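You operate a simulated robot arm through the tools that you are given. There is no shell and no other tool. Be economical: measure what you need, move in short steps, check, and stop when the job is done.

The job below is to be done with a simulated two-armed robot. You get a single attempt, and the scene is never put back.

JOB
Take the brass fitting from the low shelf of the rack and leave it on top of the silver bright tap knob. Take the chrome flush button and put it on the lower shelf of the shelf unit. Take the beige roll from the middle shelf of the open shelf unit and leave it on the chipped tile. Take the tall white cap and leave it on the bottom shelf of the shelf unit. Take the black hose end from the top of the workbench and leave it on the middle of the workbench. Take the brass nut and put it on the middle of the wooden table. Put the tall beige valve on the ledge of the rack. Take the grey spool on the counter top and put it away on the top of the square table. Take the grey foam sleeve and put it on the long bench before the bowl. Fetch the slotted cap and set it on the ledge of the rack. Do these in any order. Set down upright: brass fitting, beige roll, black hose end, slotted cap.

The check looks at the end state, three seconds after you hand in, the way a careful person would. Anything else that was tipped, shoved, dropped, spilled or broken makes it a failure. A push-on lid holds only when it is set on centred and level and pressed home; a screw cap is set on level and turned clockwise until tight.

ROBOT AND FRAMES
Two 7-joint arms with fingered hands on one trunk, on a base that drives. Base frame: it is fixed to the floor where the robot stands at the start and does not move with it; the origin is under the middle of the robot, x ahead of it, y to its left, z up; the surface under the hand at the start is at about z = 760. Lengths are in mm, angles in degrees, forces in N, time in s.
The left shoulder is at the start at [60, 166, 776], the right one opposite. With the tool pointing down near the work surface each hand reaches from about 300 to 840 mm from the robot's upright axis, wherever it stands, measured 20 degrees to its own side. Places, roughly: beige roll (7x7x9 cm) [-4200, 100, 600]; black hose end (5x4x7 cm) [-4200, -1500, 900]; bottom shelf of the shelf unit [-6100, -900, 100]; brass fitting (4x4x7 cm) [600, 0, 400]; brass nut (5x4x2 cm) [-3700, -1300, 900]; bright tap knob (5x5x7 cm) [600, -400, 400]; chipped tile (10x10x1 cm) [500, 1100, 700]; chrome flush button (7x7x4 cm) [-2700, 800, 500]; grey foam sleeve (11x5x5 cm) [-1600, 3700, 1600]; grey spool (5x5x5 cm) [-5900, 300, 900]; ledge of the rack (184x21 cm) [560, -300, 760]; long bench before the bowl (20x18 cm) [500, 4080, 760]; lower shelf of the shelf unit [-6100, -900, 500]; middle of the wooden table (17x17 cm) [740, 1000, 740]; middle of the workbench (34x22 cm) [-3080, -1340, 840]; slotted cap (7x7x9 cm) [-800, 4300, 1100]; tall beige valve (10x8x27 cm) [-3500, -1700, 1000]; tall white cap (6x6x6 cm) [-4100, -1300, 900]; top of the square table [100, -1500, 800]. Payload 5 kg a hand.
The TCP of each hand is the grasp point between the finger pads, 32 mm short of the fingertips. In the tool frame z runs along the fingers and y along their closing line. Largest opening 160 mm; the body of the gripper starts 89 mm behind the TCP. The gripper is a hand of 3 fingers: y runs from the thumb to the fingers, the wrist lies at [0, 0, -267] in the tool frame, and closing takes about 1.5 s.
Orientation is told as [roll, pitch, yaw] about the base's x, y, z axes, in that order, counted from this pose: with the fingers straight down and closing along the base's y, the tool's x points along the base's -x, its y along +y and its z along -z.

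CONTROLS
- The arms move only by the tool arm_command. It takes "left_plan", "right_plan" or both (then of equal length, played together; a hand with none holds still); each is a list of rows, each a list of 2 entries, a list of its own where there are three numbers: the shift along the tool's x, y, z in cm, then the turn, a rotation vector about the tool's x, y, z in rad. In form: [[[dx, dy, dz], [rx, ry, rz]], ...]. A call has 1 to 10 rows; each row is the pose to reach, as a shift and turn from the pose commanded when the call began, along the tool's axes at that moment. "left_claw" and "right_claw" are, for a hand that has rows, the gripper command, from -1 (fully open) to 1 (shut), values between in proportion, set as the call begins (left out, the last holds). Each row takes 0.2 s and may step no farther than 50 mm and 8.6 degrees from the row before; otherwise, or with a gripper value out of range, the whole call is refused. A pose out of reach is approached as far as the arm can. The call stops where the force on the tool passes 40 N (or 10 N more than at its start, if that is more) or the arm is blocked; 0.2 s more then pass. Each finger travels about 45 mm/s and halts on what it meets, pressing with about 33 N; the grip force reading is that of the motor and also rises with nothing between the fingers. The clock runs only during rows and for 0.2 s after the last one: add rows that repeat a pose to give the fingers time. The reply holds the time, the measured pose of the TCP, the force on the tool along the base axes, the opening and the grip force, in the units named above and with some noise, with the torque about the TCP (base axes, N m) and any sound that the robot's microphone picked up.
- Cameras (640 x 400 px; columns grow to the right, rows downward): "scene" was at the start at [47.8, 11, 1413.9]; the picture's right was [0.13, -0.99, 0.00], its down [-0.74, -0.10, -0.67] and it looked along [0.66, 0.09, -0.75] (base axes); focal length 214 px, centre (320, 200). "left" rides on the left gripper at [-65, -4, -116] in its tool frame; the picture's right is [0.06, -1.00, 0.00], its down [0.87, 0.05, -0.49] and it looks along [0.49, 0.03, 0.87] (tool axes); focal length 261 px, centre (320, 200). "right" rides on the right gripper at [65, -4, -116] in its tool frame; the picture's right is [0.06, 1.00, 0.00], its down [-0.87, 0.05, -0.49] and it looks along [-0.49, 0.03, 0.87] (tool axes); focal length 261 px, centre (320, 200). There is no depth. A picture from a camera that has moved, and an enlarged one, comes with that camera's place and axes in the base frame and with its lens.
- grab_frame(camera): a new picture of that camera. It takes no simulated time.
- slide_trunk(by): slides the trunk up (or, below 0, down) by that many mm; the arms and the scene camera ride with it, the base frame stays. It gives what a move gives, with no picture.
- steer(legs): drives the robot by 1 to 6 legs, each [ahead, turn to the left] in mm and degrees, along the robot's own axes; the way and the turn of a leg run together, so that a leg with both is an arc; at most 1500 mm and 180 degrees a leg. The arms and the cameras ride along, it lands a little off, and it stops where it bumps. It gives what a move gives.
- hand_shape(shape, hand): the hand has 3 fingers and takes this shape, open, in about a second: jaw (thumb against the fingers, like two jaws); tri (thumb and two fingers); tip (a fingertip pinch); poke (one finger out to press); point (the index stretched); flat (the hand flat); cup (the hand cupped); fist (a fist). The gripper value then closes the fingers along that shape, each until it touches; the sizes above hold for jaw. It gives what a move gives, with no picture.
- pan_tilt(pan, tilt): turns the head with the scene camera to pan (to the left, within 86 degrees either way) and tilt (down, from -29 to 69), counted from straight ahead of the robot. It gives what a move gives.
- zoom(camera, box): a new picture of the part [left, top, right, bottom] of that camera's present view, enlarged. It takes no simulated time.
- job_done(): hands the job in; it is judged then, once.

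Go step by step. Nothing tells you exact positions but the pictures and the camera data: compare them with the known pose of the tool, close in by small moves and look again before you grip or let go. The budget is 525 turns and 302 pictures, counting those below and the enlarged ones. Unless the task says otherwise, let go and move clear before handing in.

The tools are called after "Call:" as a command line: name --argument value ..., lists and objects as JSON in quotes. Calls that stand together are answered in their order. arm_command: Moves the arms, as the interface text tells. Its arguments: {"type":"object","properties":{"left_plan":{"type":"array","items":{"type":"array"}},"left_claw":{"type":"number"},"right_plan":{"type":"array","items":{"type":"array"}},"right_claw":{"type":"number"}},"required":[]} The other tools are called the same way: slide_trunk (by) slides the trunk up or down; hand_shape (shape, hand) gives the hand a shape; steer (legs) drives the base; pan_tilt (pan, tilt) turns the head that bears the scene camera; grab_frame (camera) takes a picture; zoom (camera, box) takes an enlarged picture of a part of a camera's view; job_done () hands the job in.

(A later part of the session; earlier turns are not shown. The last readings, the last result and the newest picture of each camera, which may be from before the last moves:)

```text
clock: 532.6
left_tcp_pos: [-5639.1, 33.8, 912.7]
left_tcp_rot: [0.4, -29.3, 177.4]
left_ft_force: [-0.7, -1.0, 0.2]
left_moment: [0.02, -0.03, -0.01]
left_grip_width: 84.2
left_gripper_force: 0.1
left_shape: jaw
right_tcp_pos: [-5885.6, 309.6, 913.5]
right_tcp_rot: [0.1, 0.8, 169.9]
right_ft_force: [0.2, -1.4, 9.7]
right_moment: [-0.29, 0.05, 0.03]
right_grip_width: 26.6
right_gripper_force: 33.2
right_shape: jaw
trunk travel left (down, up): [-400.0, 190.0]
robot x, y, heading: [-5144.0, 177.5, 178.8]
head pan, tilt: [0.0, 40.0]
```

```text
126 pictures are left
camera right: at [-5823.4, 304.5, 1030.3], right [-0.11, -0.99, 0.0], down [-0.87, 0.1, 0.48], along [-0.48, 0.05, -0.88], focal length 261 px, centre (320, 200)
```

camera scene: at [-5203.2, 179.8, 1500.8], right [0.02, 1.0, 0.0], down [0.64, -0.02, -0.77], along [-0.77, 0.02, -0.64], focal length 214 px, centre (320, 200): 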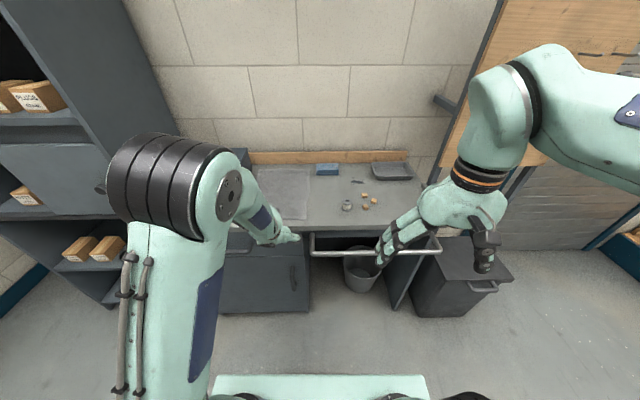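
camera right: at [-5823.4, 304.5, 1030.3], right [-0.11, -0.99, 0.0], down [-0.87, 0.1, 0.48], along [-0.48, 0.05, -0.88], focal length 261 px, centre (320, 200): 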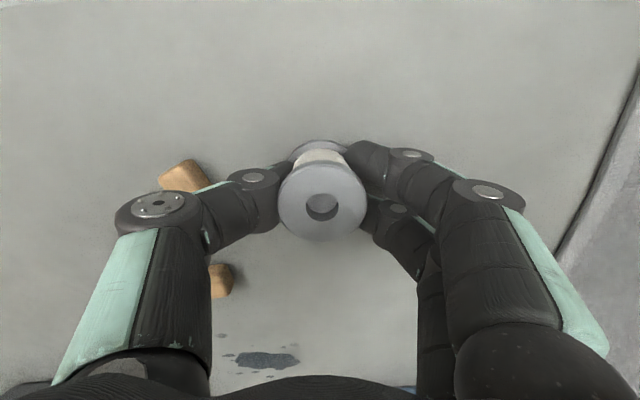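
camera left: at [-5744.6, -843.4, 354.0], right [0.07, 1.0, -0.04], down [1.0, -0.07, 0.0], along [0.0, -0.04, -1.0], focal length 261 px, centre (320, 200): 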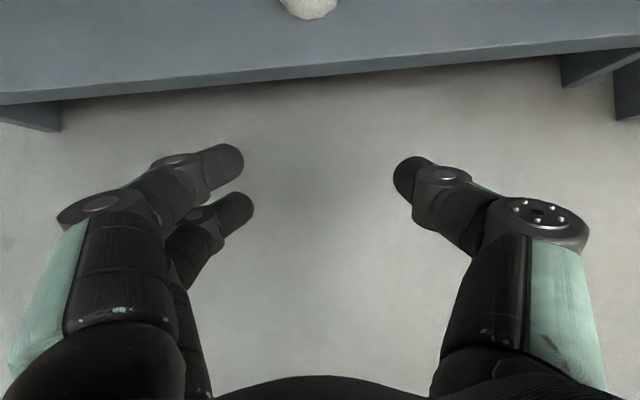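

Gripped around its waist. Lift and withdraw.

Call:
arm_command --right_plan '[[[0, 0, -2], [0, 0, 0]], [[0, 0, -5], [0, 0, 0]], [[0, 0, -9], [0, 0, 0]], [[0, 0, -13], [0, 0, 0]], [[4, 0, -15], [0, 0, 0]], [[8.5, 0, -16], [0, 0, 0]], [[13, 0, -17], [0, 0, 0]], [[17.5, 0, -18], [0, 0, 0]], [[22, 0, -18], [0, 0, 0]]]'

Call:
steer --legs '[[-150, 0]]'

Call:
zoom --camera "scene" --box '[280, 140, 460, 260]'

```text
clock: 534.6
left_tcp_pos: [-5638.8, 35.3, 912.3]
left_tcp_rot: [0.4, -29.2, 177.5]
left_ft_force: [0.4, -0.3, 0.3]
left_moment: [-0.01, -0.03, 0.0]
left_grip_width: 84.3
left_gripper_force: 0.1
left_shape: jaw
right_tcp_pos: [-5671.1, 273.4, 1096.0]
right_tcp_rot: [0.1, 0.7, 169.9]
right_ft_force: [0.2, -0.1, 0.5]
right_moment: [0.01, 0.01, -0.05]
right_grip_width: 24.4
right_gripper_force: 32.8
right_shape: jaw
trunk travel left (down, up): [-400.0, 190.0]
robot x, y, heading: [-5147.4, 178.4, 178.9]
head pan, tilt: [0.0, 40.0]
```

```text
clock: 535.9
left_tcp_pos: [-5488.6, 30.5, 913.3]
left_tcp_rot: [0.4, -29.3, 177.5]
left_ft_force: [0.5, 0.3, 0.5]
left_moment: [-0.04, 0.02, -0.04]
left_grip_width: 83.8
left_gripper_force: 0.2
left_shape: jaw
right_tcp_pos: [-5520.2, 270.1, 1096.8]
right_tcp_rot: [0.2, 0.6, 169.9]
right_ft_force: [-0.1, -0.5, -0.2]
right_moment: [0.02, 0.01, 0.0]
right_grip_width: 24.4
right_gripper_force: 32.4
right_shape: jaw
trunk travel left (down, up): [-400.0, 190.0]
robot x, y, heading: [-4997.3, 170.7, 178.4]
head pan, tilt: [0.0, 40.0]
```

```text
3.33 times, centred on (370, 200) of scene
camera zoom: at [-5051.9, 176.2, 1500.9], right [0.02, 1.0, 0.0], down [0.64, -0.02, -0.77], along [-0.77, 0.02, -0.64], focal length 715 px, centre (153, 200)
```

zoom: 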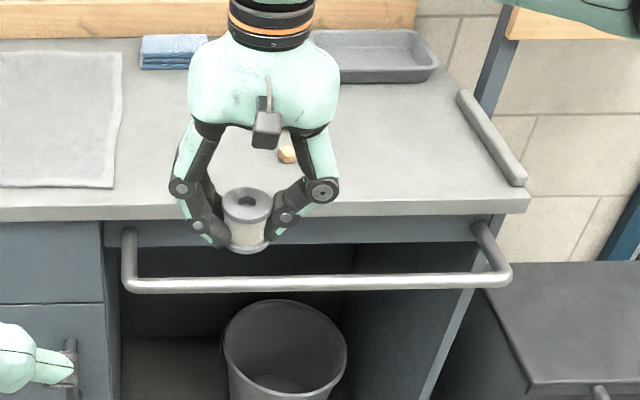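

Spool secured. Turn round to look at the open shelf unit with the beige roll.

Call:
steer --legs '[[0, -178]]'

Call:
pan_tilt --pan 0 --tilt 30

Call:
grab_frame --camera "scene"

```text
clock: 543.8
left_tcp_pos: [-4512.6, 337.9, 911.6]
left_tcp_rot: [0.3, -29.2, -0.4]
left_ft_force: [-0.2, 1.0, -0.6]
left_moment: [0.0, -0.03, 0.0]
left_grip_width: 83.9
left_gripper_force: 0.0
left_shape: jaw
right_tcp_pos: [-4470.4, 100.2, 1096.1]
right_tcp_rot: [0.1, 0.8, -7.8]
right_ft_force: [-0.2, -0.5, -0.1]
right_moment: [-0.01, 0.0, 0.03]
right_grip_width: 24.5
right_gripper_force: 33.5
right_shape: jaw
trunk travel left (down, up): [-400.0, 190.0]
robot x, y, heading: [-5003.4, 169.8, 0.6]
head pan, tilt: [0.0, 40.0]
```

```text
clock: 544.6
left_tcp_pos: [-4512.7, 337.6, 912.5]
left_tcp_rot: [0.5, -29.2, -0.4]
left_ft_force: [0.4, -0.1, 0.2]
left_moment: [0.0, 0.01, -0.01]
left_grip_width: 83.8
left_gripper_force: 0.1
left_shape: jaw
right_tcp_pos: [-4469.6, 99.9, 1096.3]
right_tcp_rot: [0.2, 0.8, -7.7]
right_ft_force: [0.5, -0.3, -0.2]
right_moment: [-0.02, -0.04, 0.0]
right_grip_width: 24.5
right_gripper_force: 32.8
right_shape: jaw
trunk travel left (down, up): [-400.0, 190.0]
robot x, y, heading: [-4998.0, 175.4, 1.3]
head pan, tilt: [0.0, 30.0]
```

```text
124 pictures are left
camera scene: at [-4937.5, 175.8, 1516.1], right [0.02, -1.0, 0.0], down [-0.5, -0.01, -0.87], along [0.87, 0.01, -0.5], focal length 214 px, centre (320, 200)
```

scene: 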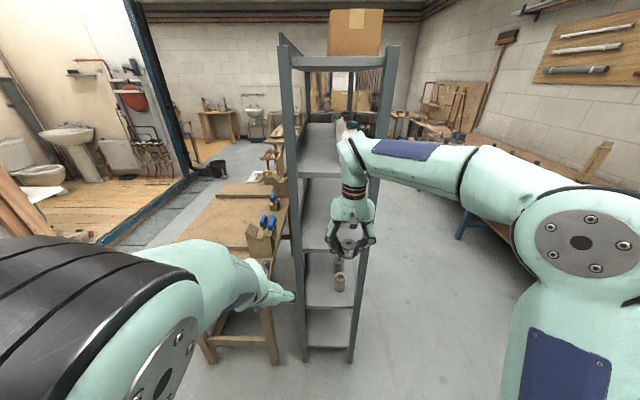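

Call:
zoom --camera "scene" --box '[270, 210, 410, 330]'

```text
3.33 times, centred on (340, 270) of scene
camera zoom: at [-4937.5, 175.8, 1516.1], right [0.02, -1.0, 0.0], down [-0.5, -0.01, -0.87], along [0.87, 0.01, -0.5], focal length 715 px, centre (253, -33)
```

zoom: 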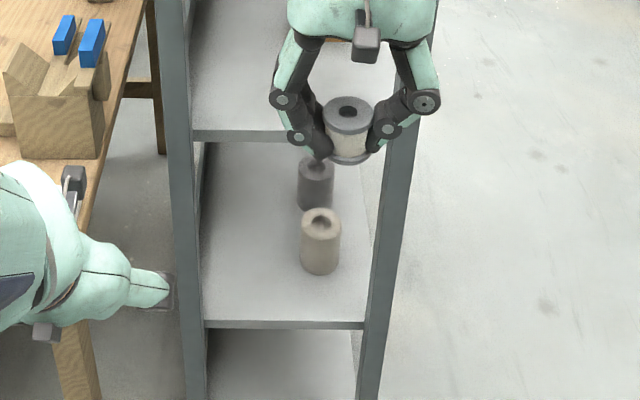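

The beige roll stands near the west end of the shelf at (-4203,78), base ≈555. Set the arms: right hand out of the way, left hand tilted 45° and yawed to slip in beside the post.

Call:
arm_command --left_claw -0.2 --left_plan '[[[1.6, -0.17, 1.56], [0.041, -0.0394, 0.054]], [[3.2, -0.34, 3.1], [0.082, -0.0789, 0.108]], [[4.8, -0.51, 4.7], [0.123, -0.118, 0.162]], [[6.4, -0.69, 6.2], [0.164, -0.158, 0.2166]], [[8.0, -0.86, 7.8], [0.205, -0.197, 0.271]], [[9.6, -1.03, 9.3], [0.246, -0.2366, 0.325]], [[11.2, -1.2, 10.9], [0.287, -0.276, 0.379]]]' --right_plan '[[[1.6, -4.0, 0], [0, 0, 0]], [[3.2, -7.9, 0], [0, 0, 0]], [[4.8, -11.9, 0], [0, 0, 0]], [[6.5, -15.9, 0], [0, 0, 0]], [[8.1, -19.9, 0], [0, 0, 0]], [[9.7, -23.8, 0], [0, 0, 0]], [[11.3, -27.8, 0], [0, 0, 0]]]'

Call:
steer --legs '[[0, -51], [230, 0], [0, 50]]'

Call:
grab_frame --camera "left"

Call:
grab_frame --camera "scene"

```text
clock: 546.2
left_tcp_pos: [-4488.4, 334.3, 747.1]
left_tcp_rot: [0.3, -45.2, -27.6]
left_ft_force: [0.0, 0.8, 0.3]
left_moment: [-0.06, -0.02, -0.04]
left_grip_width: 95.6
left_gripper_force: 0.1
left_shape: jaw
left hand out of reach, approached as far as the arm can: row 2, 3, 4, 5, 6, 7
right_tcp_pos: [-4618.8, -158.1, 1097.6]
right_tcp_rot: [0.0, 0.8, -7.6]
right_ft_force: [-0.5, 1.5, -0.3]
right_moment: [-0.09, 0.01, 0.05]
right_grip_width: 24.0
right_gripper_force: 33.1
right_shape: jaw
trunk travel left (down, up): [-400.0, 190.0]
robot x, y, heading: [-4999.2, 173.1, 1.1]
head pan, tilt: [0.0, 30.0]
```

```text
clock: 551.6
left_tcp_pos: [-4327.6, -98.4, 754.1]
left_tcp_rot: [0.7, -46.6, -56.5]
left_ft_force: [-1.8, -9.6, -2.7]
left_moment: [0.03, 0.01, -0.04]
left_grip_width: 94.1
left_gripper_force: 0.0
left_shape: jaw
right_tcp_pos: [-4658.1, -468.4, 1097.6]
right_tcp_rot: [0.0, 0.8, -34.1]
right_ft_force: [0.3, 0.7, 0.7]
right_moment: [0.01, 0.0, -0.02]
right_grip_width: 24.0
right_gripper_force: 32.9
right_shape: jaw
trunk travel left (down, up): [-400.0, 190.0]
robot x, y, heading: [-4849.1, -2.1, -25.8]
head pan, tilt: [0.0, 30.0]
stopped in leg 3: the force on the tool passed its limit at 66 N (the readings are from after the stop); the commanded pose is now the measured one
```

```text
122 pictures are left
camera left: at [-4353.8, -68.9, 882.3], right [-0.85, -0.52, -0.05], down [-0.49, 0.82, -0.29], along [0.2, -0.22, -0.95], focal length 261 px, centre (320, 200)
```

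left: 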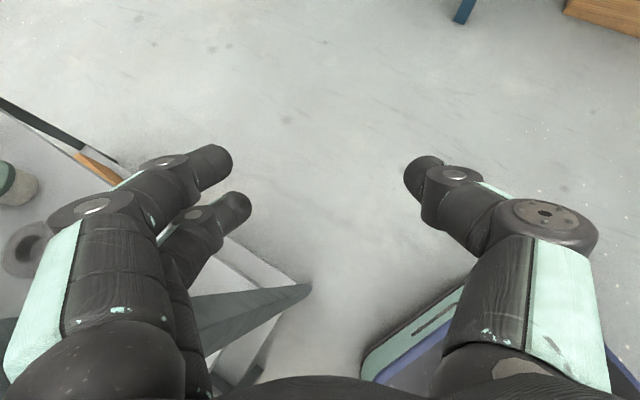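

```text
121 pictures are left
camera scene: at [-4795.1, -26.5, 1516.1], right [-0.44, -0.9, 0.0], down [-0.45, 0.22, -0.87], along [0.78, -0.38, -0.5], focal length 214 px, centre (320, 200)
```

scene: 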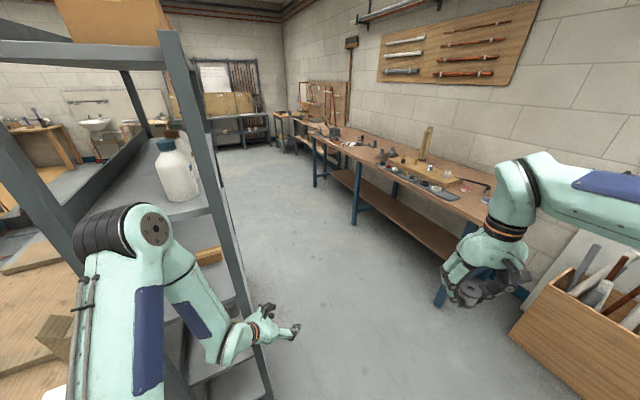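

The left hand caught the unit's post while I turned. Turn back away, reverse, and then line up again.

Call:
steer --legs '[[0, -12], [-300, 0]]'

Call:
steer --legs '[[0, 38]]'

Call:
grab_frame --camera "scene"

```text
clock: 554.4
left_tcp_pos: [-4597.5, -18.8, 754.0]
left_tcp_rot: [0.8, -46.5, -68.4]
left_ft_force: [-0.8, -0.4, 0.4]
left_moment: [-0.02, -0.01, 0.01]
left_grip_width: 96.0
left_gripper_force: 0.0
left_shape: jaw
right_tcp_pos: [-4998.9, -311.4, 1098.1]
right_tcp_rot: [0.2, 0.7, -46.1]
right_ft_force: [-0.1, -0.3, -0.1]
right_moment: [-0.01, -0.01, 0.0]
right_grip_width: 24.2
right_gripper_force: 33.1
right_shape: jaw
trunk travel left (down, up): [-400.0, 190.0]
robot x, y, heading: [-5089.3, 183.9, -37.9]
head pan, tilt: [0.0, 30.0]
```

```text
clock: 556.7
left_tcp_pos: [-4575.6, 329.3, 754.2]
left_tcp_rot: [0.7, -46.5, -30.3]
left_ft_force: [-1.1, 0.7, 0.5]
left_moment: [-0.02, 0.0, 0.03]
left_grip_width: 95.9
left_gripper_force: 0.0
left_shape: jaw
right_tcp_pos: [-4710.0, -150.4, 1097.5]
right_tcp_rot: [0.2, 0.8, -7.8]
right_ft_force: [0.8, -1.0, 0.3]
right_moment: [-0.01, 0.02, 0.01]
right_grip_width: 23.9
right_gripper_force: 32.7
right_shape: jaw
trunk travel left (down, up): [-400.0, 190.0]
robot x, y, heading: [-5089.1, 185.2, 0.5]
head pan, tilt: [0.0, 30.0]
```

```text
120 pictures are left
camera scene: at [-5027.8, 186.5, 1516.1], right [0.01, -1.0, 0.0], down [-0.5, 0.0, -0.87], along [0.87, 0.01, -0.5], focal length 214 px, centre (320, 200)
```

scene: 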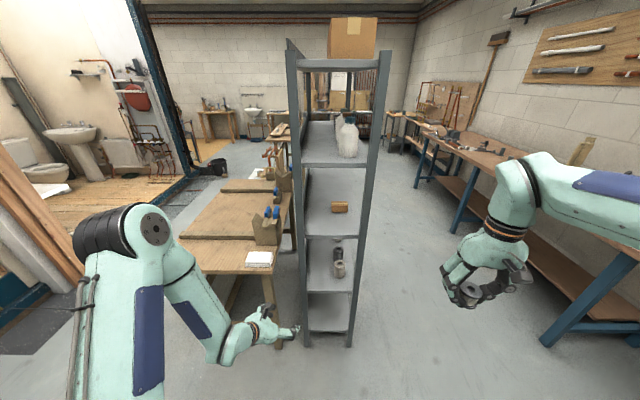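

The unit looks intact. Move the left hand across in free space, then drive forward to the pre-grasp point.

Call:
arm_command --left_plan '[[[0.76, -3.1, 2.95], [0, 0, 0]], [[1.5, -6.2, 5.9], [0, 0, 0]], [[2.3, -9.25, 8.9], [0, 0, 0]], [[3.0, -12.3, 11.8], [0, 0, 0]], [[3.8, -15.4, 14.8], [0, 0, 0]]]'

Call:
steer --legs '[[215, 0]]'

Call:
grab_frame --camera "left"

Call:
zoom --camera "scene" --box '[260, 200, 440, 340]'

```text
clock: 557.9
left_tcp_pos: [-4579.6, 156.3, 624.5]
left_tcp_rot: [0.8, -46.5, -30.2]
left_ft_force: [0.1, -0.7, 0.3]
left_moment: [-0.03, 0.01, 0.0]
left_grip_width: 95.7
left_gripper_force: 0.1
left_shape: jaw
right_tcp_pos: [-4710.7, -151.1, 1098.0]
right_tcp_rot: [0.1, 0.8, -7.9]
right_ft_force: [-0.5, -0.7, -0.8]
right_moment: [0.05, -0.04, 0.01]
right_grip_width: 23.9
right_gripper_force: 32.6
right_shape: jaw
trunk travel left (down, up): [-400.0, 190.0]
robot x, y, heading: [-5090.2, 181.5, 0.6]
head pan, tilt: [0.0, 30.0]
```

```text
clock: 559.5
left_tcp_pos: [-4363.4, 158.3, 623.7]
left_tcp_rot: [0.7, -46.4, -30.2]
left_ft_force: [-0.4, 0.4, -0.3]
left_moment: [-0.03, 0.0, -0.06]
left_grip_width: 95.9
left_gripper_force: 0.0
left_shape: jaw
right_tcp_pos: [-4493.4, -149.0, 1098.8]
right_tcp_rot: [0.1, 0.8, -8.0]
right_ft_force: [-0.7, -0.7, -0.6]
right_moment: [-0.02, 0.04, -0.01]
right_grip_width: 24.1
right_gripper_force: 33.3
right_shape: jaw
trunk travel left (down, up): [-400.0, 190.0]
robot x, y, heading: [-4869.7, 190.3, 0.4]
head pan, tilt: [0.0, 30.0]
```

```text
119 pictures are left
camera left: at [-4400.3, 171.8, 751.3], right [-0.53, -0.84, -0.05], down [-0.8, 0.52, -0.29], along [0.27, -0.11, -0.96], focal length 261 px, centre (320, 200)
```

left: 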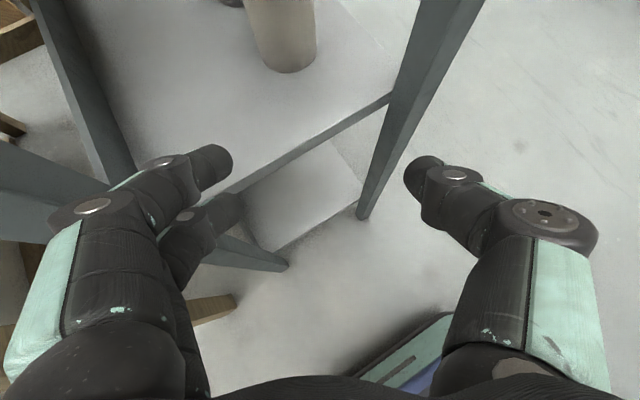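

```text
2.86 times, centred on (350, 270) of scene
camera zoom: at [-4809.5, 187.4, 1516.1], right [0.01, -1.0, 0.0], down [-0.5, 0.0, -0.87], along [0.87, 0.01, -0.5], focal length 613 px, centre (234, 0)
```

zoom: 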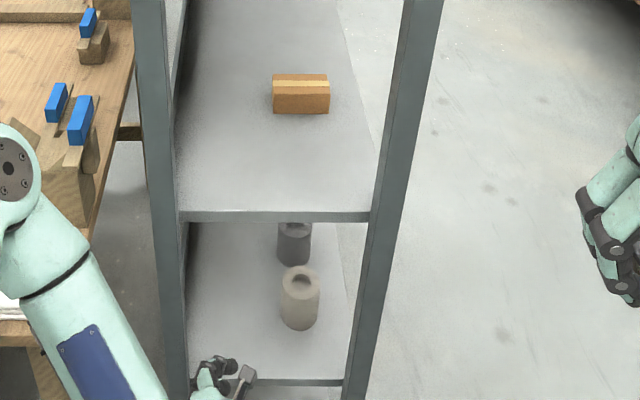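

Roll centre ≈(-4197,92). Align the approach line between the posts and advance halfway.

Call:
arm_command --left_plan '[[[1.0, 2.5, -1.06], [0, 0, 0]], [[-1.9, 2.55, 2.3], [0, 0, 0]], [[-4.75, 2.6, 5.7], [0, 0, 0]]]'

Call:
grab_frame --camera "left"

```text
clock: 560.3
left_tcp_pos: [-4286.3, 143.3, 619.2]
left_tcp_rot: [0.7, -46.4, -30.2]
left_ft_force: [0.6, 0.5, -0.7]
left_moment: [-0.01, 0.01, 0.01]
left_grip_width: 95.8
left_gripper_force: 0.0
left_shape: jaw
right_tcp_pos: [-4493.1, -149.9, 1098.4]
right_tcp_rot: [0.2, 0.8, -7.9]
right_ft_force: [-0.4, 0.2, 0.0]
right_moment: [0.05, -0.01, -0.02]
right_grip_width: 23.9
right_gripper_force: 32.6
right_shape: jaw
trunk travel left (down, up): [-400.0, 190.0]
robot x, y, heading: [-4874.0, 188.4, 0.3]
head pan, tilt: [0.0, 30.0]
```

```text
117 pictures are left
camera left: at [-4323.1, 157.3, 746.7], right [-0.53, -0.84, -0.05], down [-0.8, 0.52, -0.29], along [0.27, -0.11, -0.96], focal length 261 px, centre (320, 200)
```

left: 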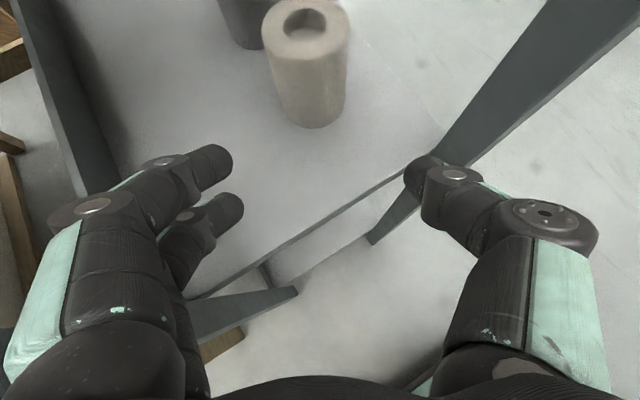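

Call:
arm_command --left_plan '[[[-2.75, 0.4, 3.3], [0, 0, 0]], [[-5.5, 0.6, 6.55], [0, 0, 0]]]'

Call:
grab_frame --camera "left"

```text
clock: 560.9
left_tcp_pos: [-4208.4, 105.0, 614.1]
left_tcp_rot: [0.7, -46.4, -30.3]
left_ft_force: [-1.4, 0.0, 0.2]
left_moment: [0.01, 0.01, 0.01]
left_grip_width: 95.8
left_gripper_force: 0.0
left_shape: jaw
right_tcp_pos: [-4494.0, -149.2, 1098.0]
right_tcp_rot: [0.2, 0.8, -7.9]
right_ft_force: [-0.8, -0.4, -0.6]
right_moment: [0.05, 0.01, -0.01]
right_grip_width: 23.9
right_gripper_force: 33.0
right_shape: jaw
trunk travel left (down, up): [-400.0, 190.0]
robot x, y, heading: [-4872.7, 186.7, 0.4]
head pan, tilt: [0.0, 30.0]
```

```text
116 pictures are left
camera left: at [-4247.0, 119.6, 741.6], right [-0.53, -0.84, -0.05], down [-0.8, 0.52, -0.29], along [0.27, -0.11, -0.96], focal length 261 px, centre (320, 200)
```

left: 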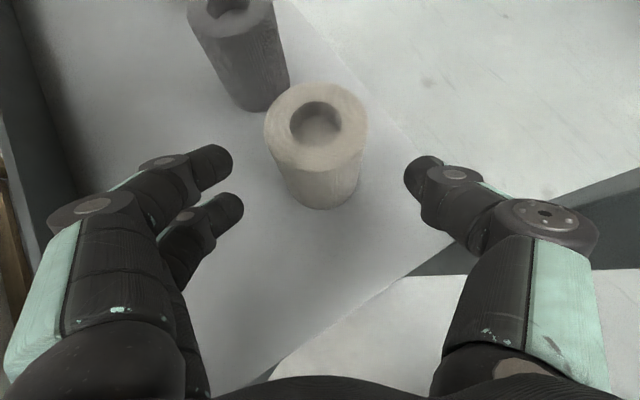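

Call:
arm_command --left_plan '[[[-0.7, 0, 0.75], [0, 0, 0]]]'

Call:
arm_command --left_claw 1.0 --left_plan '[[[0, 0, 0], [0, 0, 0]], [[0, 0, 0], [0, 0, 0]], [[0, 0, 0], [0, 0, 0]], [[0, 0, 0], [0, 0, 0]], [[0, 0, 0], [0, 0, 0]], [[0, 0, 0], [0, 0, 0]]]'

Call:
grab_frame --camera "left"

```text
clock: 561.3
left_tcp_pos: [-4199.7, 99.7, 614.7]
left_tcp_rot: [0.7, -46.5, -30.1]
left_ft_force: [-0.2, 0.0, -0.2]
left_moment: [0.01, 0.04, 0.01]
left_grip_width: 96.1
left_gripper_force: 0.1
left_shape: jaw
right_tcp_pos: [-4493.1, -150.3, 1098.2]
right_tcp_rot: [0.2, 0.9, -8.0]
right_ft_force: [-0.4, 0.1, -0.4]
right_moment: [0.0, 0.0, 0.0]
right_grip_width: 24.0
right_gripper_force: 32.6
right_shape: jaw
trunk travel left (down, up): [-400.0, 190.0]
robot x, y, heading: [-4869.5, 188.4, 0.4]
head pan, tilt: [0.0, 30.0]
```

```text
clock: 562.7
left_tcp_pos: [-4202.0, 100.5, 613.9]
left_tcp_rot: [0.7, -46.5, -30.2]
left_ft_force: [-0.8, 0.4, 0.1]
left_moment: [-0.01, 0.02, -0.01]
left_grip_width: 0.1
left_gripper_force: 33.2
left_shape: jaw
right_tcp_pos: [-4493.4, -147.3, 1099.5]
right_tcp_rot: [0.1, 0.8, -8.0]
right_ft_force: [-0.2, -0.3, 0.4]
right_moment: [0.0, 0.01, -0.01]
right_grip_width: 24.1
right_gripper_force: 33.2
right_shape: jaw
trunk travel left (down, up): [-400.0, 190.0]
robot x, y, heading: [-4872.3, 185.2, 0.4]
head pan, tilt: [0.0, 30.0]
```

```text
115 pictures are left
camera left: at [-4237.8, 115.2, 741.8], right [-0.53, -0.84, -0.05], down [-0.8, 0.52, -0.29], along [0.27, -0.11, -0.96], focal length 261 px, centre (320, 200)
```

left: 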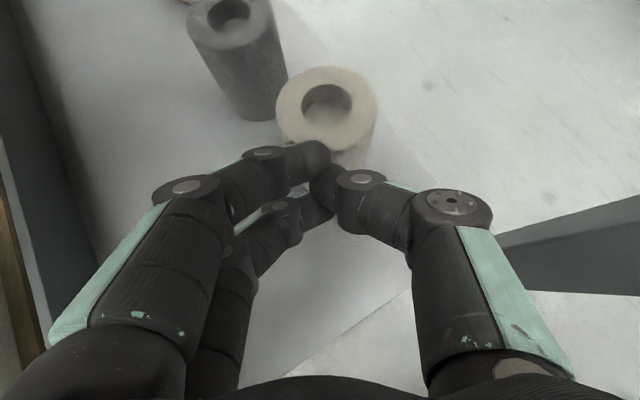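

The roll was too far forward and got pushed out of the pinch, still standing. Reopen and look.

Call:
arm_command --left_claw -0.25 --left_plan '[[[0.7, 0, -0.75], [0, 0, 0]], [[0.7, 0, -0.75], [0, 0, 0]], [[0.7, 0, -0.75], [0, 0, 0]], [[0.7, 0, -0.75], [0, 0, 0]], [[0.7, 0, -0.75], [0, 0, 0]], [[0.7, 0, -0.75], [0, 0, 0]], [[0.7, 0, -0.75], [0, 0, 0]]]'

Call:
grab_frame --camera "left"

Call:
zoom --camera "scene" --box '[300, 260, 400, 340]'

```text
clock: 564.3
left_tcp_pos: [-4208.6, 105.5, 613.4]
left_tcp_rot: [0.7, -46.5, -30.3]
left_ft_force: [0.2, 0.0, -0.7]
left_moment: [0.0, -0.01, 0.02]
left_grip_width: 99.4
left_gripper_force: 0.0
left_shape: jaw
right_tcp_pos: [-4493.9, -149.2, 1097.3]
right_tcp_rot: [0.1, 0.8, -8.0]
right_ft_force: [0.1, 0.6, 0.0]
right_moment: [-0.03, 0.01, 0.01]
right_grip_width: 23.7
right_gripper_force: 33.5
right_shape: jaw
trunk travel left (down, up): [-400.0, 190.0]
robot x, y, heading: [-4871.7, 182.0, 0.5]
head pan, tilt: [0.0, 30.0]
```

```text
114 pictures are left
camera left: at [-4246.5, 120.3, 741.7], right [-0.53, -0.84, -0.05], down [-0.8, 0.52, -0.29], along [0.27, -0.11, -0.96], focal length 261 px, centre (320, 200)
```

left: 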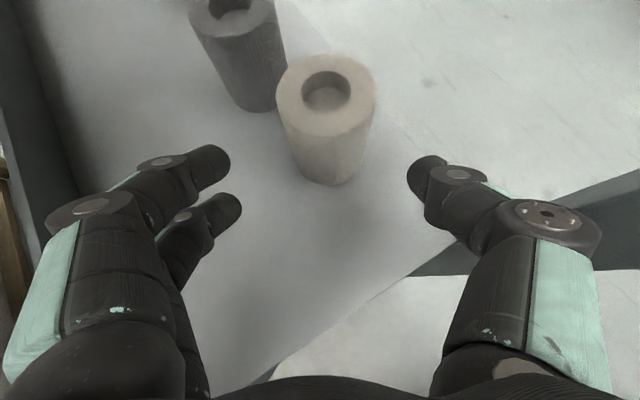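

```text
5.00 times, centred on (350, 300) of scene
camera zoom: at [-4810.2, 187.4, 1516.1], right [0.01, -1.0, 0.0], down [-0.5, 0.0, -0.87], along [0.87, 0.01, -0.5], focal length 1072 px, centre (170, -300)
```

zoom: 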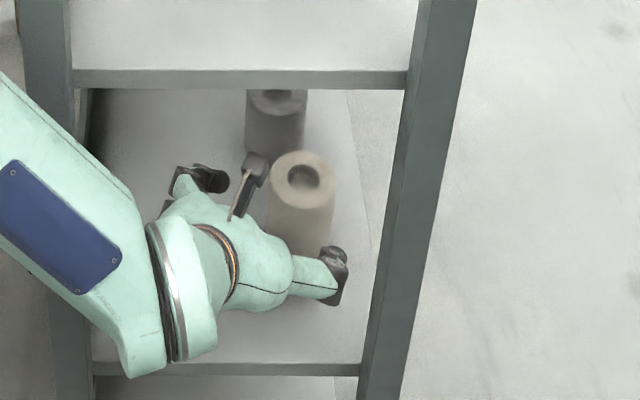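

By its apparent size the roll actually stands on z≈505 (top ≈595), at about (-4146,64) — I was gripping above it. Move further in and lower.

Call:
arm_command --left_plan '[[[0.2, -0.2, 3.5], [0, 0, 0]], [[0.4, -0.4, 6.5], [0, 0, 0]]]'

Call:
grab_frame --camera "left"

```text
clock: 564.9
left_tcp_pos: [-4171.9, 79.9, 566.5]
left_tcp_rot: [0.6, -46.4, -30.3]
left_ft_force: [-0.5, -0.1, -0.8]
left_moment: [-0.02, -0.01, -0.03]
left_grip_width: 99.9
left_gripper_force: 0.1
left_shape: jaw
right_tcp_pos: [-4493.3, -149.3, 1096.3]
right_tcp_rot: [0.1, 0.8, -8.0]
right_ft_force: [0.7, 0.3, -0.2]
right_moment: [0.04, 0.0, 0.02]
right_grip_width: 23.8
right_gripper_force: 32.6
right_shape: jaw
trunk travel left (down, up): [-400.0, 190.0]
robot x, y, heading: [-4868.9, 190.9, 0.5]
head pan, tilt: [0.0, 30.0]
```

```text
112 pictures are left
camera left: at [-4209.8, 95.3, 693.6], right [-0.53, -0.84, -0.05], down [-0.8, 0.52, -0.29], along [0.27, -0.11, -0.96], focal length 261 px, centre (320, 200)
```

left: 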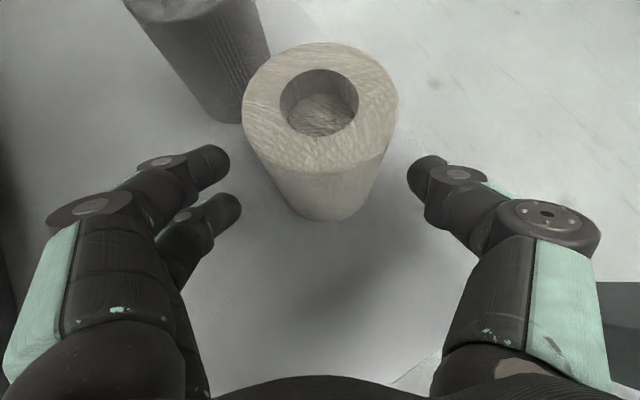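

Now consistent: top 593, centre (-4144,60). Final approach and close.

Call:
arm_command --left_plan '[[[-0.7, -0.3, 2.2], [0, 0, 0]]]'

Call:
grab_frame --camera "left"

Call:
arm_command --left_claw 1.0 --left_plan '[[[0, 0, 0], [0, 0, 0]], [[0, 0, 0], [0, 0, 0]], [[0, 0, 0], [0, 0, 0]], [[0, 0, 0], [0, 0, 0]], [[0, 0, 0], [0, 0, 0]], [[0, 0, 0], [0, 0, 0]]]'

Call:
grab_frame --camera "left"

```text
clock: 565.3
left_tcp_pos: [-4155.4, 67.8, 558.1]
left_tcp_rot: [0.7, -46.6, -30.4]
left_ft_force: [1.3, -1.1, 4.0]
left_moment: [0.18, -0.21, -0.07]
left_grip_width: 99.5
left_gripper_force: 0.0
left_shape: jaw
right_tcp_pos: [-4494.2, -149.2, 1098.3]
right_tcp_rot: [0.1, 0.7, -8.0]
right_ft_force: [0.2, -0.3, 0.2]
right_moment: [-0.02, -0.02, 0.02]
right_grip_width: 23.8
right_gripper_force: 33.1
right_shape: jaw
trunk travel left (down, up): [-400.0, 190.0]
robot x, y, heading: [-4870.2, 186.4, 0.4]
head pan, tilt: [0.0, 30.0]
```

```text
111 pictures are left
camera left: at [-4193.6, 82.2, 685.0], right [-0.53, -0.84, -0.06], down [-0.8, 0.52, -0.29], along [0.28, -0.11, -0.95], focal length 261 px, centre (320, 200)
```

left: 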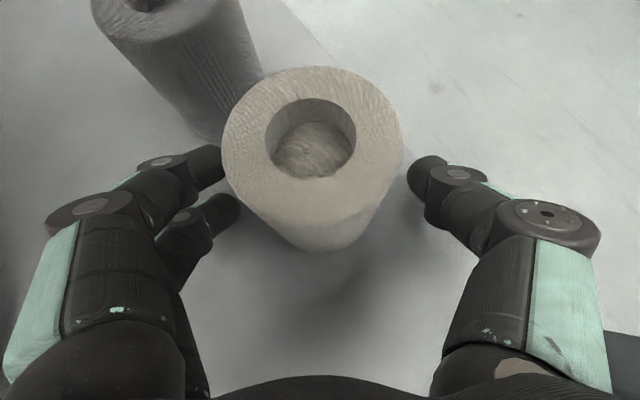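

```text
clock: 566.7
left_tcp_pos: [-4155.5, 69.2, 557.5]
left_tcp_rot: [0.8, -46.6, -30.3]
left_ft_force: [2.7, 4.7, 12.4]
left_moment: [0.69, -0.51, 0.0]
left_grip_width: 54.2
left_gripper_force: 33.8
left_shape: jaw
right_tcp_pos: [-4493.7, -148.5, 1098.2]
right_tcp_rot: [0.1, 0.8, -7.9]
right_ft_force: [-0.7, 0.4, 0.4]
right_moment: [0.0, 0.03, 0.04]
right_grip_width: 23.9
right_gripper_force: 33.0
right_shape: jaw
trunk travel left (down, up): [-400.0, 190.0]
robot x, y, heading: [-4871.7, 187.4, 0.2]
head pan, tilt: [0.0, 30.0]
```

```text
110 pictures are left
camera left: at [-4193.8, 83.2, 684.8], right [-0.53, -0.85, -0.06], down [-0.8, 0.52, -0.29], along [0.28, -0.11, -0.95], focal length 261 px, centre (320, 200)
```

left: 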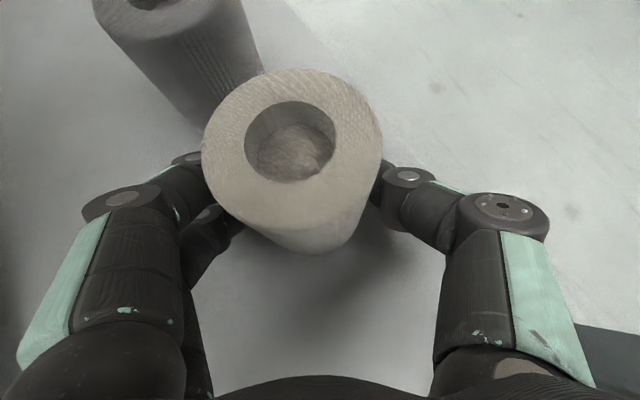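

It's gripped but leaning slightly, as the fingers are near the shelf. Reopen, raise 12 mm, and regrip nearer its middle.

Call:
arm_command --left_claw -0.2 --left_plan '[[[0, 0, 0], [0, 0, 0]], [[0, 0, 0], [0, 0, 0]], [[0, 0, 0], [0, 0, 0]], [[0, 0, 0], [0, 0, 0]], [[-0.9, 0, -0.83], [0, 0, 0]], [[-0.9, 0, -0.83], [0, 0, 0]]]'

Call:
grab_frame --camera "left"

```text
clock: 568.1
left_tcp_pos: [-4157.3, 69.3, 566.6]
left_tcp_rot: [0.6, -46.5, -30.2]
left_ft_force: [0.2, -0.3, -0.9]
left_moment: [0.01, 0.01, -0.01]
left_grip_width: 95.4
left_gripper_force: 0.1
left_shape: jaw
right_tcp_pos: [-4493.6, -149.4, 1097.7]
right_tcp_rot: [0.1, 0.7, -8.0]
right_ft_force: [0.8, 0.4, -0.3]
right_moment: [0.0, 0.04, 0.0]
right_grip_width: 24.2
right_gripper_force: 33.2
right_shape: jaw
trunk travel left (down, up): [-400.0, 190.0]
robot x, y, heading: [-4871.0, 187.1, 0.6]
head pan, tilt: [0.0, 30.0]
```

```text
109 pictures are left
camera left: at [-4193.8, 83.4, 695.1], right [-0.53, -0.85, -0.05], down [-0.8, 0.52, -0.29], along [0.27, -0.11, -0.96], focal length 261 px, centre (320, 200)
```

left: 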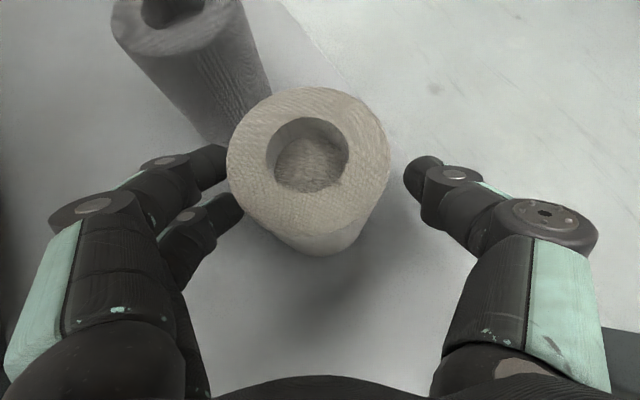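

Call:
arm_command --left_claw 1.0 --left_plan '[[[-0.1, 0.45, -0.2], [0, 0, 0]], [[-0.1, 0.45, -0.2], [0, 0, 0]], [[-0.1, 0.45, -0.2], [0, 0, 0]], [[-0.1, 0.45, -0.2], [0, 0, 0]], [[-0.1, 0.45, -0.2], [0, 0, 0]], [[-0.1, 0.45, -0.2], [0, 0, 0]]]'

Call:
grab_frame --camera "left"

```text
clock: 569.5
left_tcp_pos: [-4154.3, 71.4, 571.2]
left_tcp_rot: [0.8, -46.4, -30.4]
left_ft_force: [0.9, -0.2, -0.3]
left_moment: [-0.02, -0.01, 0.0]
left_grip_width: 53.5
left_gripper_force: 33.0
left_shape: jaw
right_tcp_pos: [-4494.3, -149.9, 1098.5]
right_tcp_rot: [0.1, 0.8, -8.0]
right_ft_force: [0.5, -0.6, -0.5]
right_moment: [-0.02, 0.02, 0.0]
right_grip_width: 23.7
right_gripper_force: 32.6
right_shape: jaw
trunk travel left (down, up): [-400.0, 190.0]
robot x, y, heading: [-4870.4, 185.4, 0.6]
head pan, tilt: [0.0, 30.0]
```

```text
108 pictures are left
camera left: at [-4192.0, 86.5, 698.4], right [-0.53, -0.84, -0.05], down [-0.8, 0.52, -0.29], along [0.27, -0.11, -0.96], focal length 261 px, centre (320, 200)
```

left: 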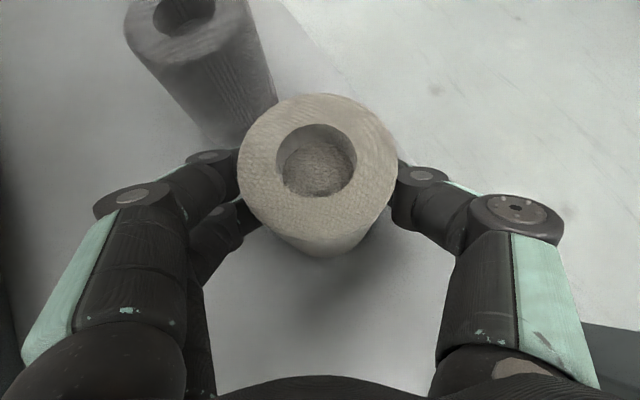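

Held upright now. Lift 4 cm and back out along the same line.

Call:
arm_command --left_plan '[[[-1.45, 0, -1.4], [0, 0, 0]], [[-2.9, 0, -2.75], [0, 0, 0]], [[-0.2, 0, -5.65], [0, 0, 0]], [[2.6, 0, -8.55], [0, 0, 0]], [[5.3, 0, -11.45], [0, 0, 0]], [[8.1, 0, -14.35], [0, 0, 0]], [[10.9, 0, -17.25], [0, 0, 0]]]'

Call:
steer --legs '[[-250, 0]]'

Call:
grab_frame --camera "scene"

Call:
grab_frame --camera "left"

```text
clock: 571.1
left_tcp_pos: [-4328.4, 170.8, 611.4]
left_tcp_rot: [0.7, -46.5, -30.1]
left_ft_force: [0.0, 0.1, -1.6]
left_moment: [-0.02, -0.02, -0.02]
left_grip_width: 53.2
left_gripper_force: 33.3
left_shape: jaw
right_tcp_pos: [-4492.7, -147.4, 1097.1]
right_tcp_rot: [0.1, 0.9, -8.0]
right_ft_force: [0.4, 0.1, -0.9]
right_moment: [-0.02, 0.01, 0.0]
right_grip_width: 24.0
right_gripper_force: 33.2
right_shape: jaw
trunk travel left (down, up): [-400.0, 190.0]
robot x, y, heading: [-4870.9, 186.7, 0.1]
head pan, tilt: [0.0, 30.0]
```

```text
clock: 573.0
left_tcp_pos: [-4580.8, 168.8, 610.8]
left_tcp_rot: [0.7, -46.5, -30.2]
left_ft_force: [1.0, -0.9, -1.0]
left_moment: [-0.01, -0.02, -0.02]
left_grip_width: 53.2
left_gripper_force: 32.6
left_shape: jaw
right_tcp_pos: [-4746.1, -149.7, 1097.6]
right_tcp_rot: [0.0, 0.7, -7.9]
right_ft_force: [0.3, -0.7, 0.1]
right_moment: [-0.02, -0.05, -0.01]
right_grip_width: 24.0
right_gripper_force: 32.7
right_shape: jaw
trunk travel left (down, up): [-400.0, 190.0]
robot x, y, heading: [-5124.4, 183.7, 0.4]
head pan, tilt: [0.0, 30.0]
```

```text
107 pictures are left
camera scene: at [-5063.8, 185.8, 1516.2], right [0.01, -1.0, 0.0], down [-0.5, 0.0, -0.87], along [0.87, 0.01, -0.5], focal length 214 px, centre (320, 200)
```

scene: 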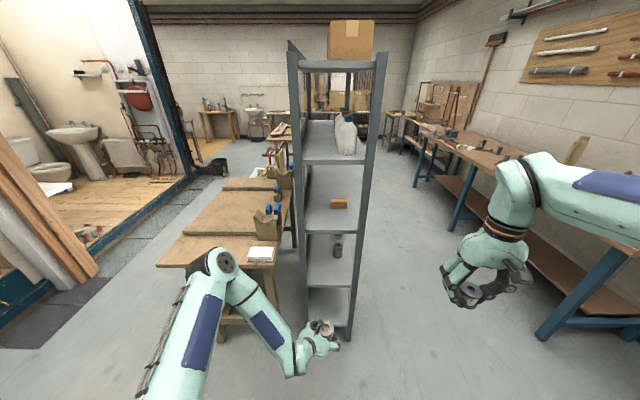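

```text
106 pictures are left
camera left: at [-4617.7, 184.4, 738.9], right [-0.53, -0.85, -0.05], down [-0.8, 0.52, -0.29], along [0.27, -0.11, -0.95], focal length 261 px, centre (320, 200)
```

left: 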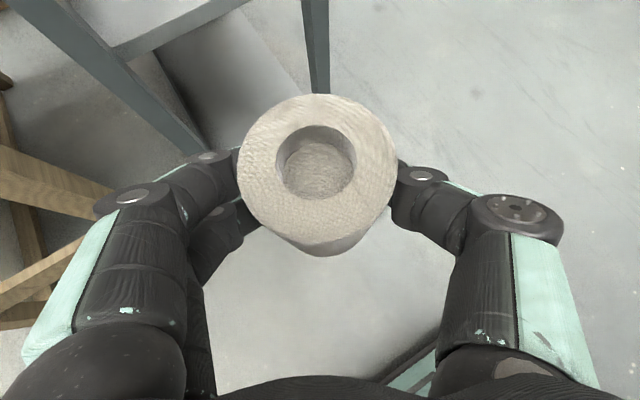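

Both objects are held. Raise the trunk for travel and take the southern aisle eastwards.

Call:
slide_trunk --by 190

Call:
steer --legs '[[0, -55], [900, 0], [0, 54.6], [1500, 0]]'

Call:
steer --legs '[[1500, 0]]'

```text
clock: 575.0
left_tcp_pos: [-4578.9, 168.5, 800.8]
left_tcp_rot: [0.7, -46.5, -30.2]
left_ft_force: [0.2, -1.1, -1.1]
left_moment: [0.0, -0.01, -0.01]
left_grip_width: 53.6
left_gripper_force: 33.0
left_shape: jaw
right_tcp_pos: [-4746.8, -151.3, 1287.9]
right_tcp_rot: [0.1, 0.8, -8.0]
right_ft_force: [-0.3, 0.1, 0.0]
right_moment: [0.01, -0.01, 0.0]
right_grip_width: 23.9
right_gripper_force: 33.2
right_shape: jaw
trunk travel left (down, up): [-590.0, 0.0]
robot x, y, heading: [-5122.7, 182.6, 0.3]
head pan, tilt: [0.0, 30.0]
```

```text
clock: 591.9
left_tcp_pos: [-2544.8, -622.0, 800.9]
left_tcp_rot: [0.7, -46.4, -32.5]
left_ft_force: [0.4, -0.9, -0.6]
left_moment: [0.01, 0.0, -0.01]
left_grip_width: 53.5
left_gripper_force: 33.6
left_shape: jaw
right_tcp_pos: [-2725.1, -935.1, 1287.6]
right_tcp_rot: [0.1, 0.9, -10.3]
right_ft_force: [0.2, 0.2, -0.5]
right_moment: [0.0, -0.01, -0.01]
right_grip_width: 23.9
right_gripper_force: 33.0
right_shape: jaw
trunk travel left (down, up): [-590.0, 0.0]
robot x, y, heading: [-3087.3, -582.7, -1.8]
head pan, tilt: [0.0, 30.0]
```

```text
clock: 599.3
left_tcp_pos: [-1050.7, -687.0, 801.8]
left_tcp_rot: [0.7, -46.6, -33.2]
left_ft_force: [0.5, -0.3, -1.6]
left_moment: [0.01, 0.06, -0.01]
left_grip_width: 53.0
left_gripper_force: 33.2
left_shape: jaw
right_tcp_pos: [-1233.5, -997.9, 1287.6]
right_tcp_rot: [0.1, 0.9, -10.9]
right_ft_force: [-0.2, -0.4, 0.2]
right_moment: [-0.01, -0.02, 0.0]
right_grip_width: 23.7
right_gripper_force: 33.0
right_shape: jaw
trunk travel left (down, up): [-590.0, 0.0]
robot x, y, heading: [-1594.5, -646.1, -2.5]
head pan, tilt: [0.0, 30.0]
```

Raise the left hand so it clears the rack, then continue to the square table.

Call:
arm_command --left_plan '[[[-2.9, 0, -2.75], [0, 0, 0]], [[-5.8, 0, -5.5], [0, 0, 0]], [[-8.7, 0, -8.25], [0, 0, 0]], [[-11.6, 0, -11], [0, 0, 0]], [[-14.5, 0, -13.8], [0, 0, 0]]]'

Call:
steer --legs '[[1500, 0], [0, -87.5]]'

Call:
pan_tilt --pan 0 --tilt 35

Call:
grab_frame --camera "scene"

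```text
clock: 600.5
left_tcp_pos: [-1051.3, -688.1, 1000.4]
left_tcp_rot: [0.7, -46.5, -33.2]
left_ft_force: [-0.3, -0.5, -0.2]
left_moment: [0.03, -0.06, 0.04]
left_grip_width: 53.7
left_gripper_force: 33.3
left_shape: jaw
right_tcp_pos: [-1234.1, -999.0, 1287.6]
right_tcp_rot: [0.2, 0.8, -10.9]
right_ft_force: [-0.4, 0.3, -0.1]
right_moment: [0.02, -0.06, 0.01]
right_grip_width: 23.7
right_gripper_force: 33.0
right_shape: jaw
trunk travel left (down, up): [-590.0, 0.0]
robot x, y, heading: [-1591.8, -645.3, -2.6]
head pan, tilt: [0.0, 30.0]
```

```text
clock: 611.8
left_tcp_pos: [-131.3, -1247.3, 1001.1]
left_tcp_rot: [0.7, -46.5, -120.9]
left_ft_force: [0.0, 0.2, -0.5]
left_moment: [-0.01, 0.01, 0.02]
left_grip_width: 53.4
left_gripper_force: 33.4
left_shape: jaw
right_tcp_pos: [-446.3, -1079.3, 1287.5]
right_tcp_rot: [0.1, 0.8, -98.5]
right_ft_force: [-0.8, -0.3, -0.3]
right_moment: [-0.01, 0.02, -0.01]
right_grip_width: 23.5
right_gripper_force: 33.1
right_shape: jaw
trunk travel left (down, up): [-590.0, 0.0]
robot x, y, heading: [-104.4, -700.8, -90.2]
head pan, tilt: [0.0, 30.0]
```

```text
clock: 612.4
left_tcp_pos: [-130.7, -1247.0, 1001.1]
left_tcp_rot: [0.8, -46.5, -120.8]
left_ft_force: [0.0, 0.3, -0.8]
left_moment: [0.0, -0.01, 0.0]
left_grip_width: 53.4
left_gripper_force: 33.0
left_shape: jaw
right_tcp_pos: [-445.5, -1079.0, 1287.0]
right_tcp_rot: [0.0, 0.8, -98.5]
right_ft_force: [0.8, 0.2, 1.1]
right_moment: [-0.03, -0.02, -0.06]
right_grip_width: 23.8
right_gripper_force: 32.6
right_shape: jaw
trunk travel left (down, up): [-590.0, 0.0]
robot x, y, heading: [-106.1, -706.6, -90.1]
head pan, tilt: [0.0, 35.0]
```

```text
105 pictures are left
camera scene: at [-106.7, -762.9, 1698.4], right [-1.0, 0.0, 0.0], down [0.0, 0.57, -0.82], along [0.0, -0.82, -0.57], focal length 214 px, centre (320, 200)
```

scene: 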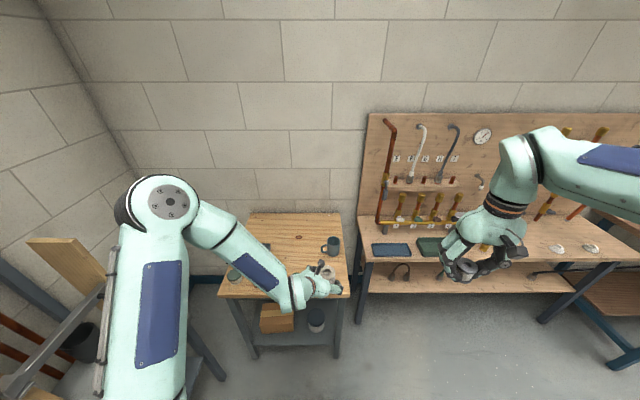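

Call:
grab_frame --camera "left"

Call:
zoom --camera "scene" --box '[200, 190, 370, 320]'

```text
104 pictures are left
camera left: at [-115.3, -1210.9, 1128.1], right [-0.84, 0.54, -0.05], down [0.53, 0.8, -0.29], along [-0.11, -0.27, -0.96], focal length 261 px, centre (320, 200)
```

left: 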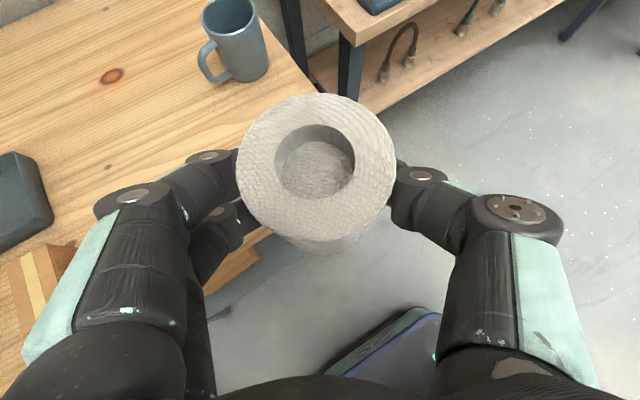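

```text
3.08 times, centred on (285, 255) of scene
camera zoom: at [-106.7, -762.9, 1698.4], right [-1.0, 0.0, 0.0], down [0.0, 0.57, -0.82], along [0.0, -0.82, -0.57], focal length 660 px, centre (428, 31)
```

zoom: 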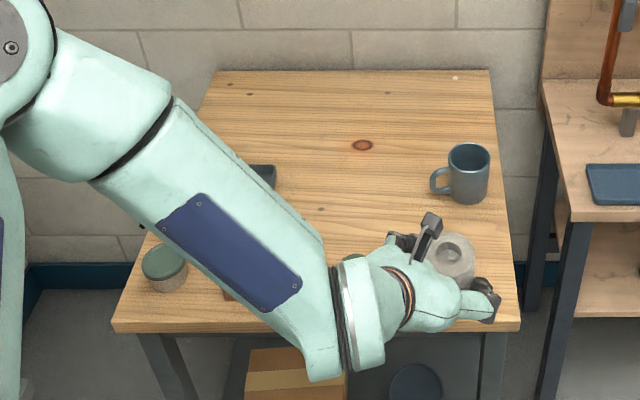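

The table's middle (around (0,-1570)) is free. Swing the left hand aside, and shift the robot so that the right hand can reach.

Call:
arm_command --left_plan '[[[1.4, 3.45, -1.5], [0, 0, 0]], [[2.8, 6.9, -3.0], [0, 0, 0]], [[4.3, 10.3, -4.4], [0, 0, 0]], [[5.7, 13.8, -5.9], [0, 0, 0]], [[7.1, 17.2, -7.4], [0, 0, 0]]]'

Call:
steer --legs '[[0, -124], [-255, 0], [0, 124]]'

Call:
grab_frame --camera "scene"

```text
clock: 613.6
left_tcp_pos: [72.1, -1244.5, 1002.8]
left_tcp_rot: [0.8, -46.4, -120.9]
left_ft_force: [1.1, 0.3, -1.1]
left_moment: [0.07, -0.02, -0.02]
left_grip_width: 53.2
left_gripper_force: 33.1
left_shape: jaw
right_tcp_pos: [-444.6, -1078.8, 1289.0]
right_tcp_rot: [0.1, 0.8, -98.5]
right_ft_force: [1.5, -0.2, 0.6]
right_moment: [0.02, 0.03, 0.01]
right_grip_width: 23.7
right_gripper_force: 33.0
right_shape: jaw
trunk travel left (down, up): [-590.0, 0.0]
robot x, y, heading: [-106.3, -704.6, -90.2]
head pan, tilt: [0.0, 35.0]
```

```text
clock: 626.2
left_tcp_pos: [288.4, -1386.5, 1002.0]
left_tcp_rot: [0.7, -46.5, -120.0]
left_ft_force: [-0.6, 0.6, -1.4]
left_moment: [0.0, 0.0, -0.02]
left_grip_width: 52.5
left_gripper_force: 33.0
left_shape: jaw
right_tcp_pos: [-230.3, -1227.0, 1288.2]
right_tcp_rot: [0.0, 0.8, -97.8]
right_ft_force: [0.0, 0.0, -0.6]
right_moment: [-0.01, 0.01, 0.03]
right_grip_width: 21.5
right_gripper_force: 32.7
right_shape: jaw
trunk travel left (down, up): [-590.0, 0.0]
robot x, y, heading: [100.9, -846.3, -89.2]
head pan, tilt: [0.0, 35.0]
```

```text
102 pictures are left
camera scene: at [104.8, -906.1, 1698.3], right [-1.0, -0.01, 0.0], down [-0.01, 0.57, -0.82], along [0.01, -0.82, -0.57], focal length 214 px, centre (320, 200)
```

scene: 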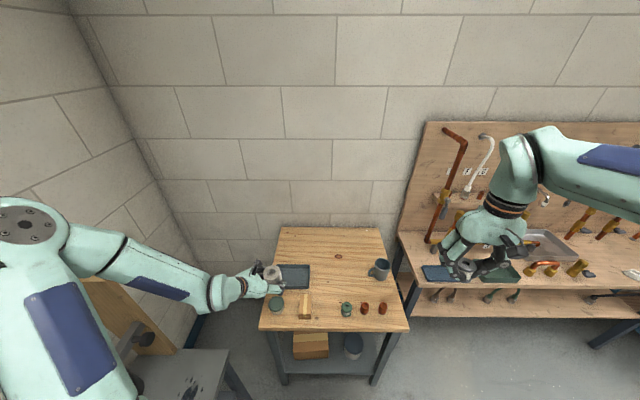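

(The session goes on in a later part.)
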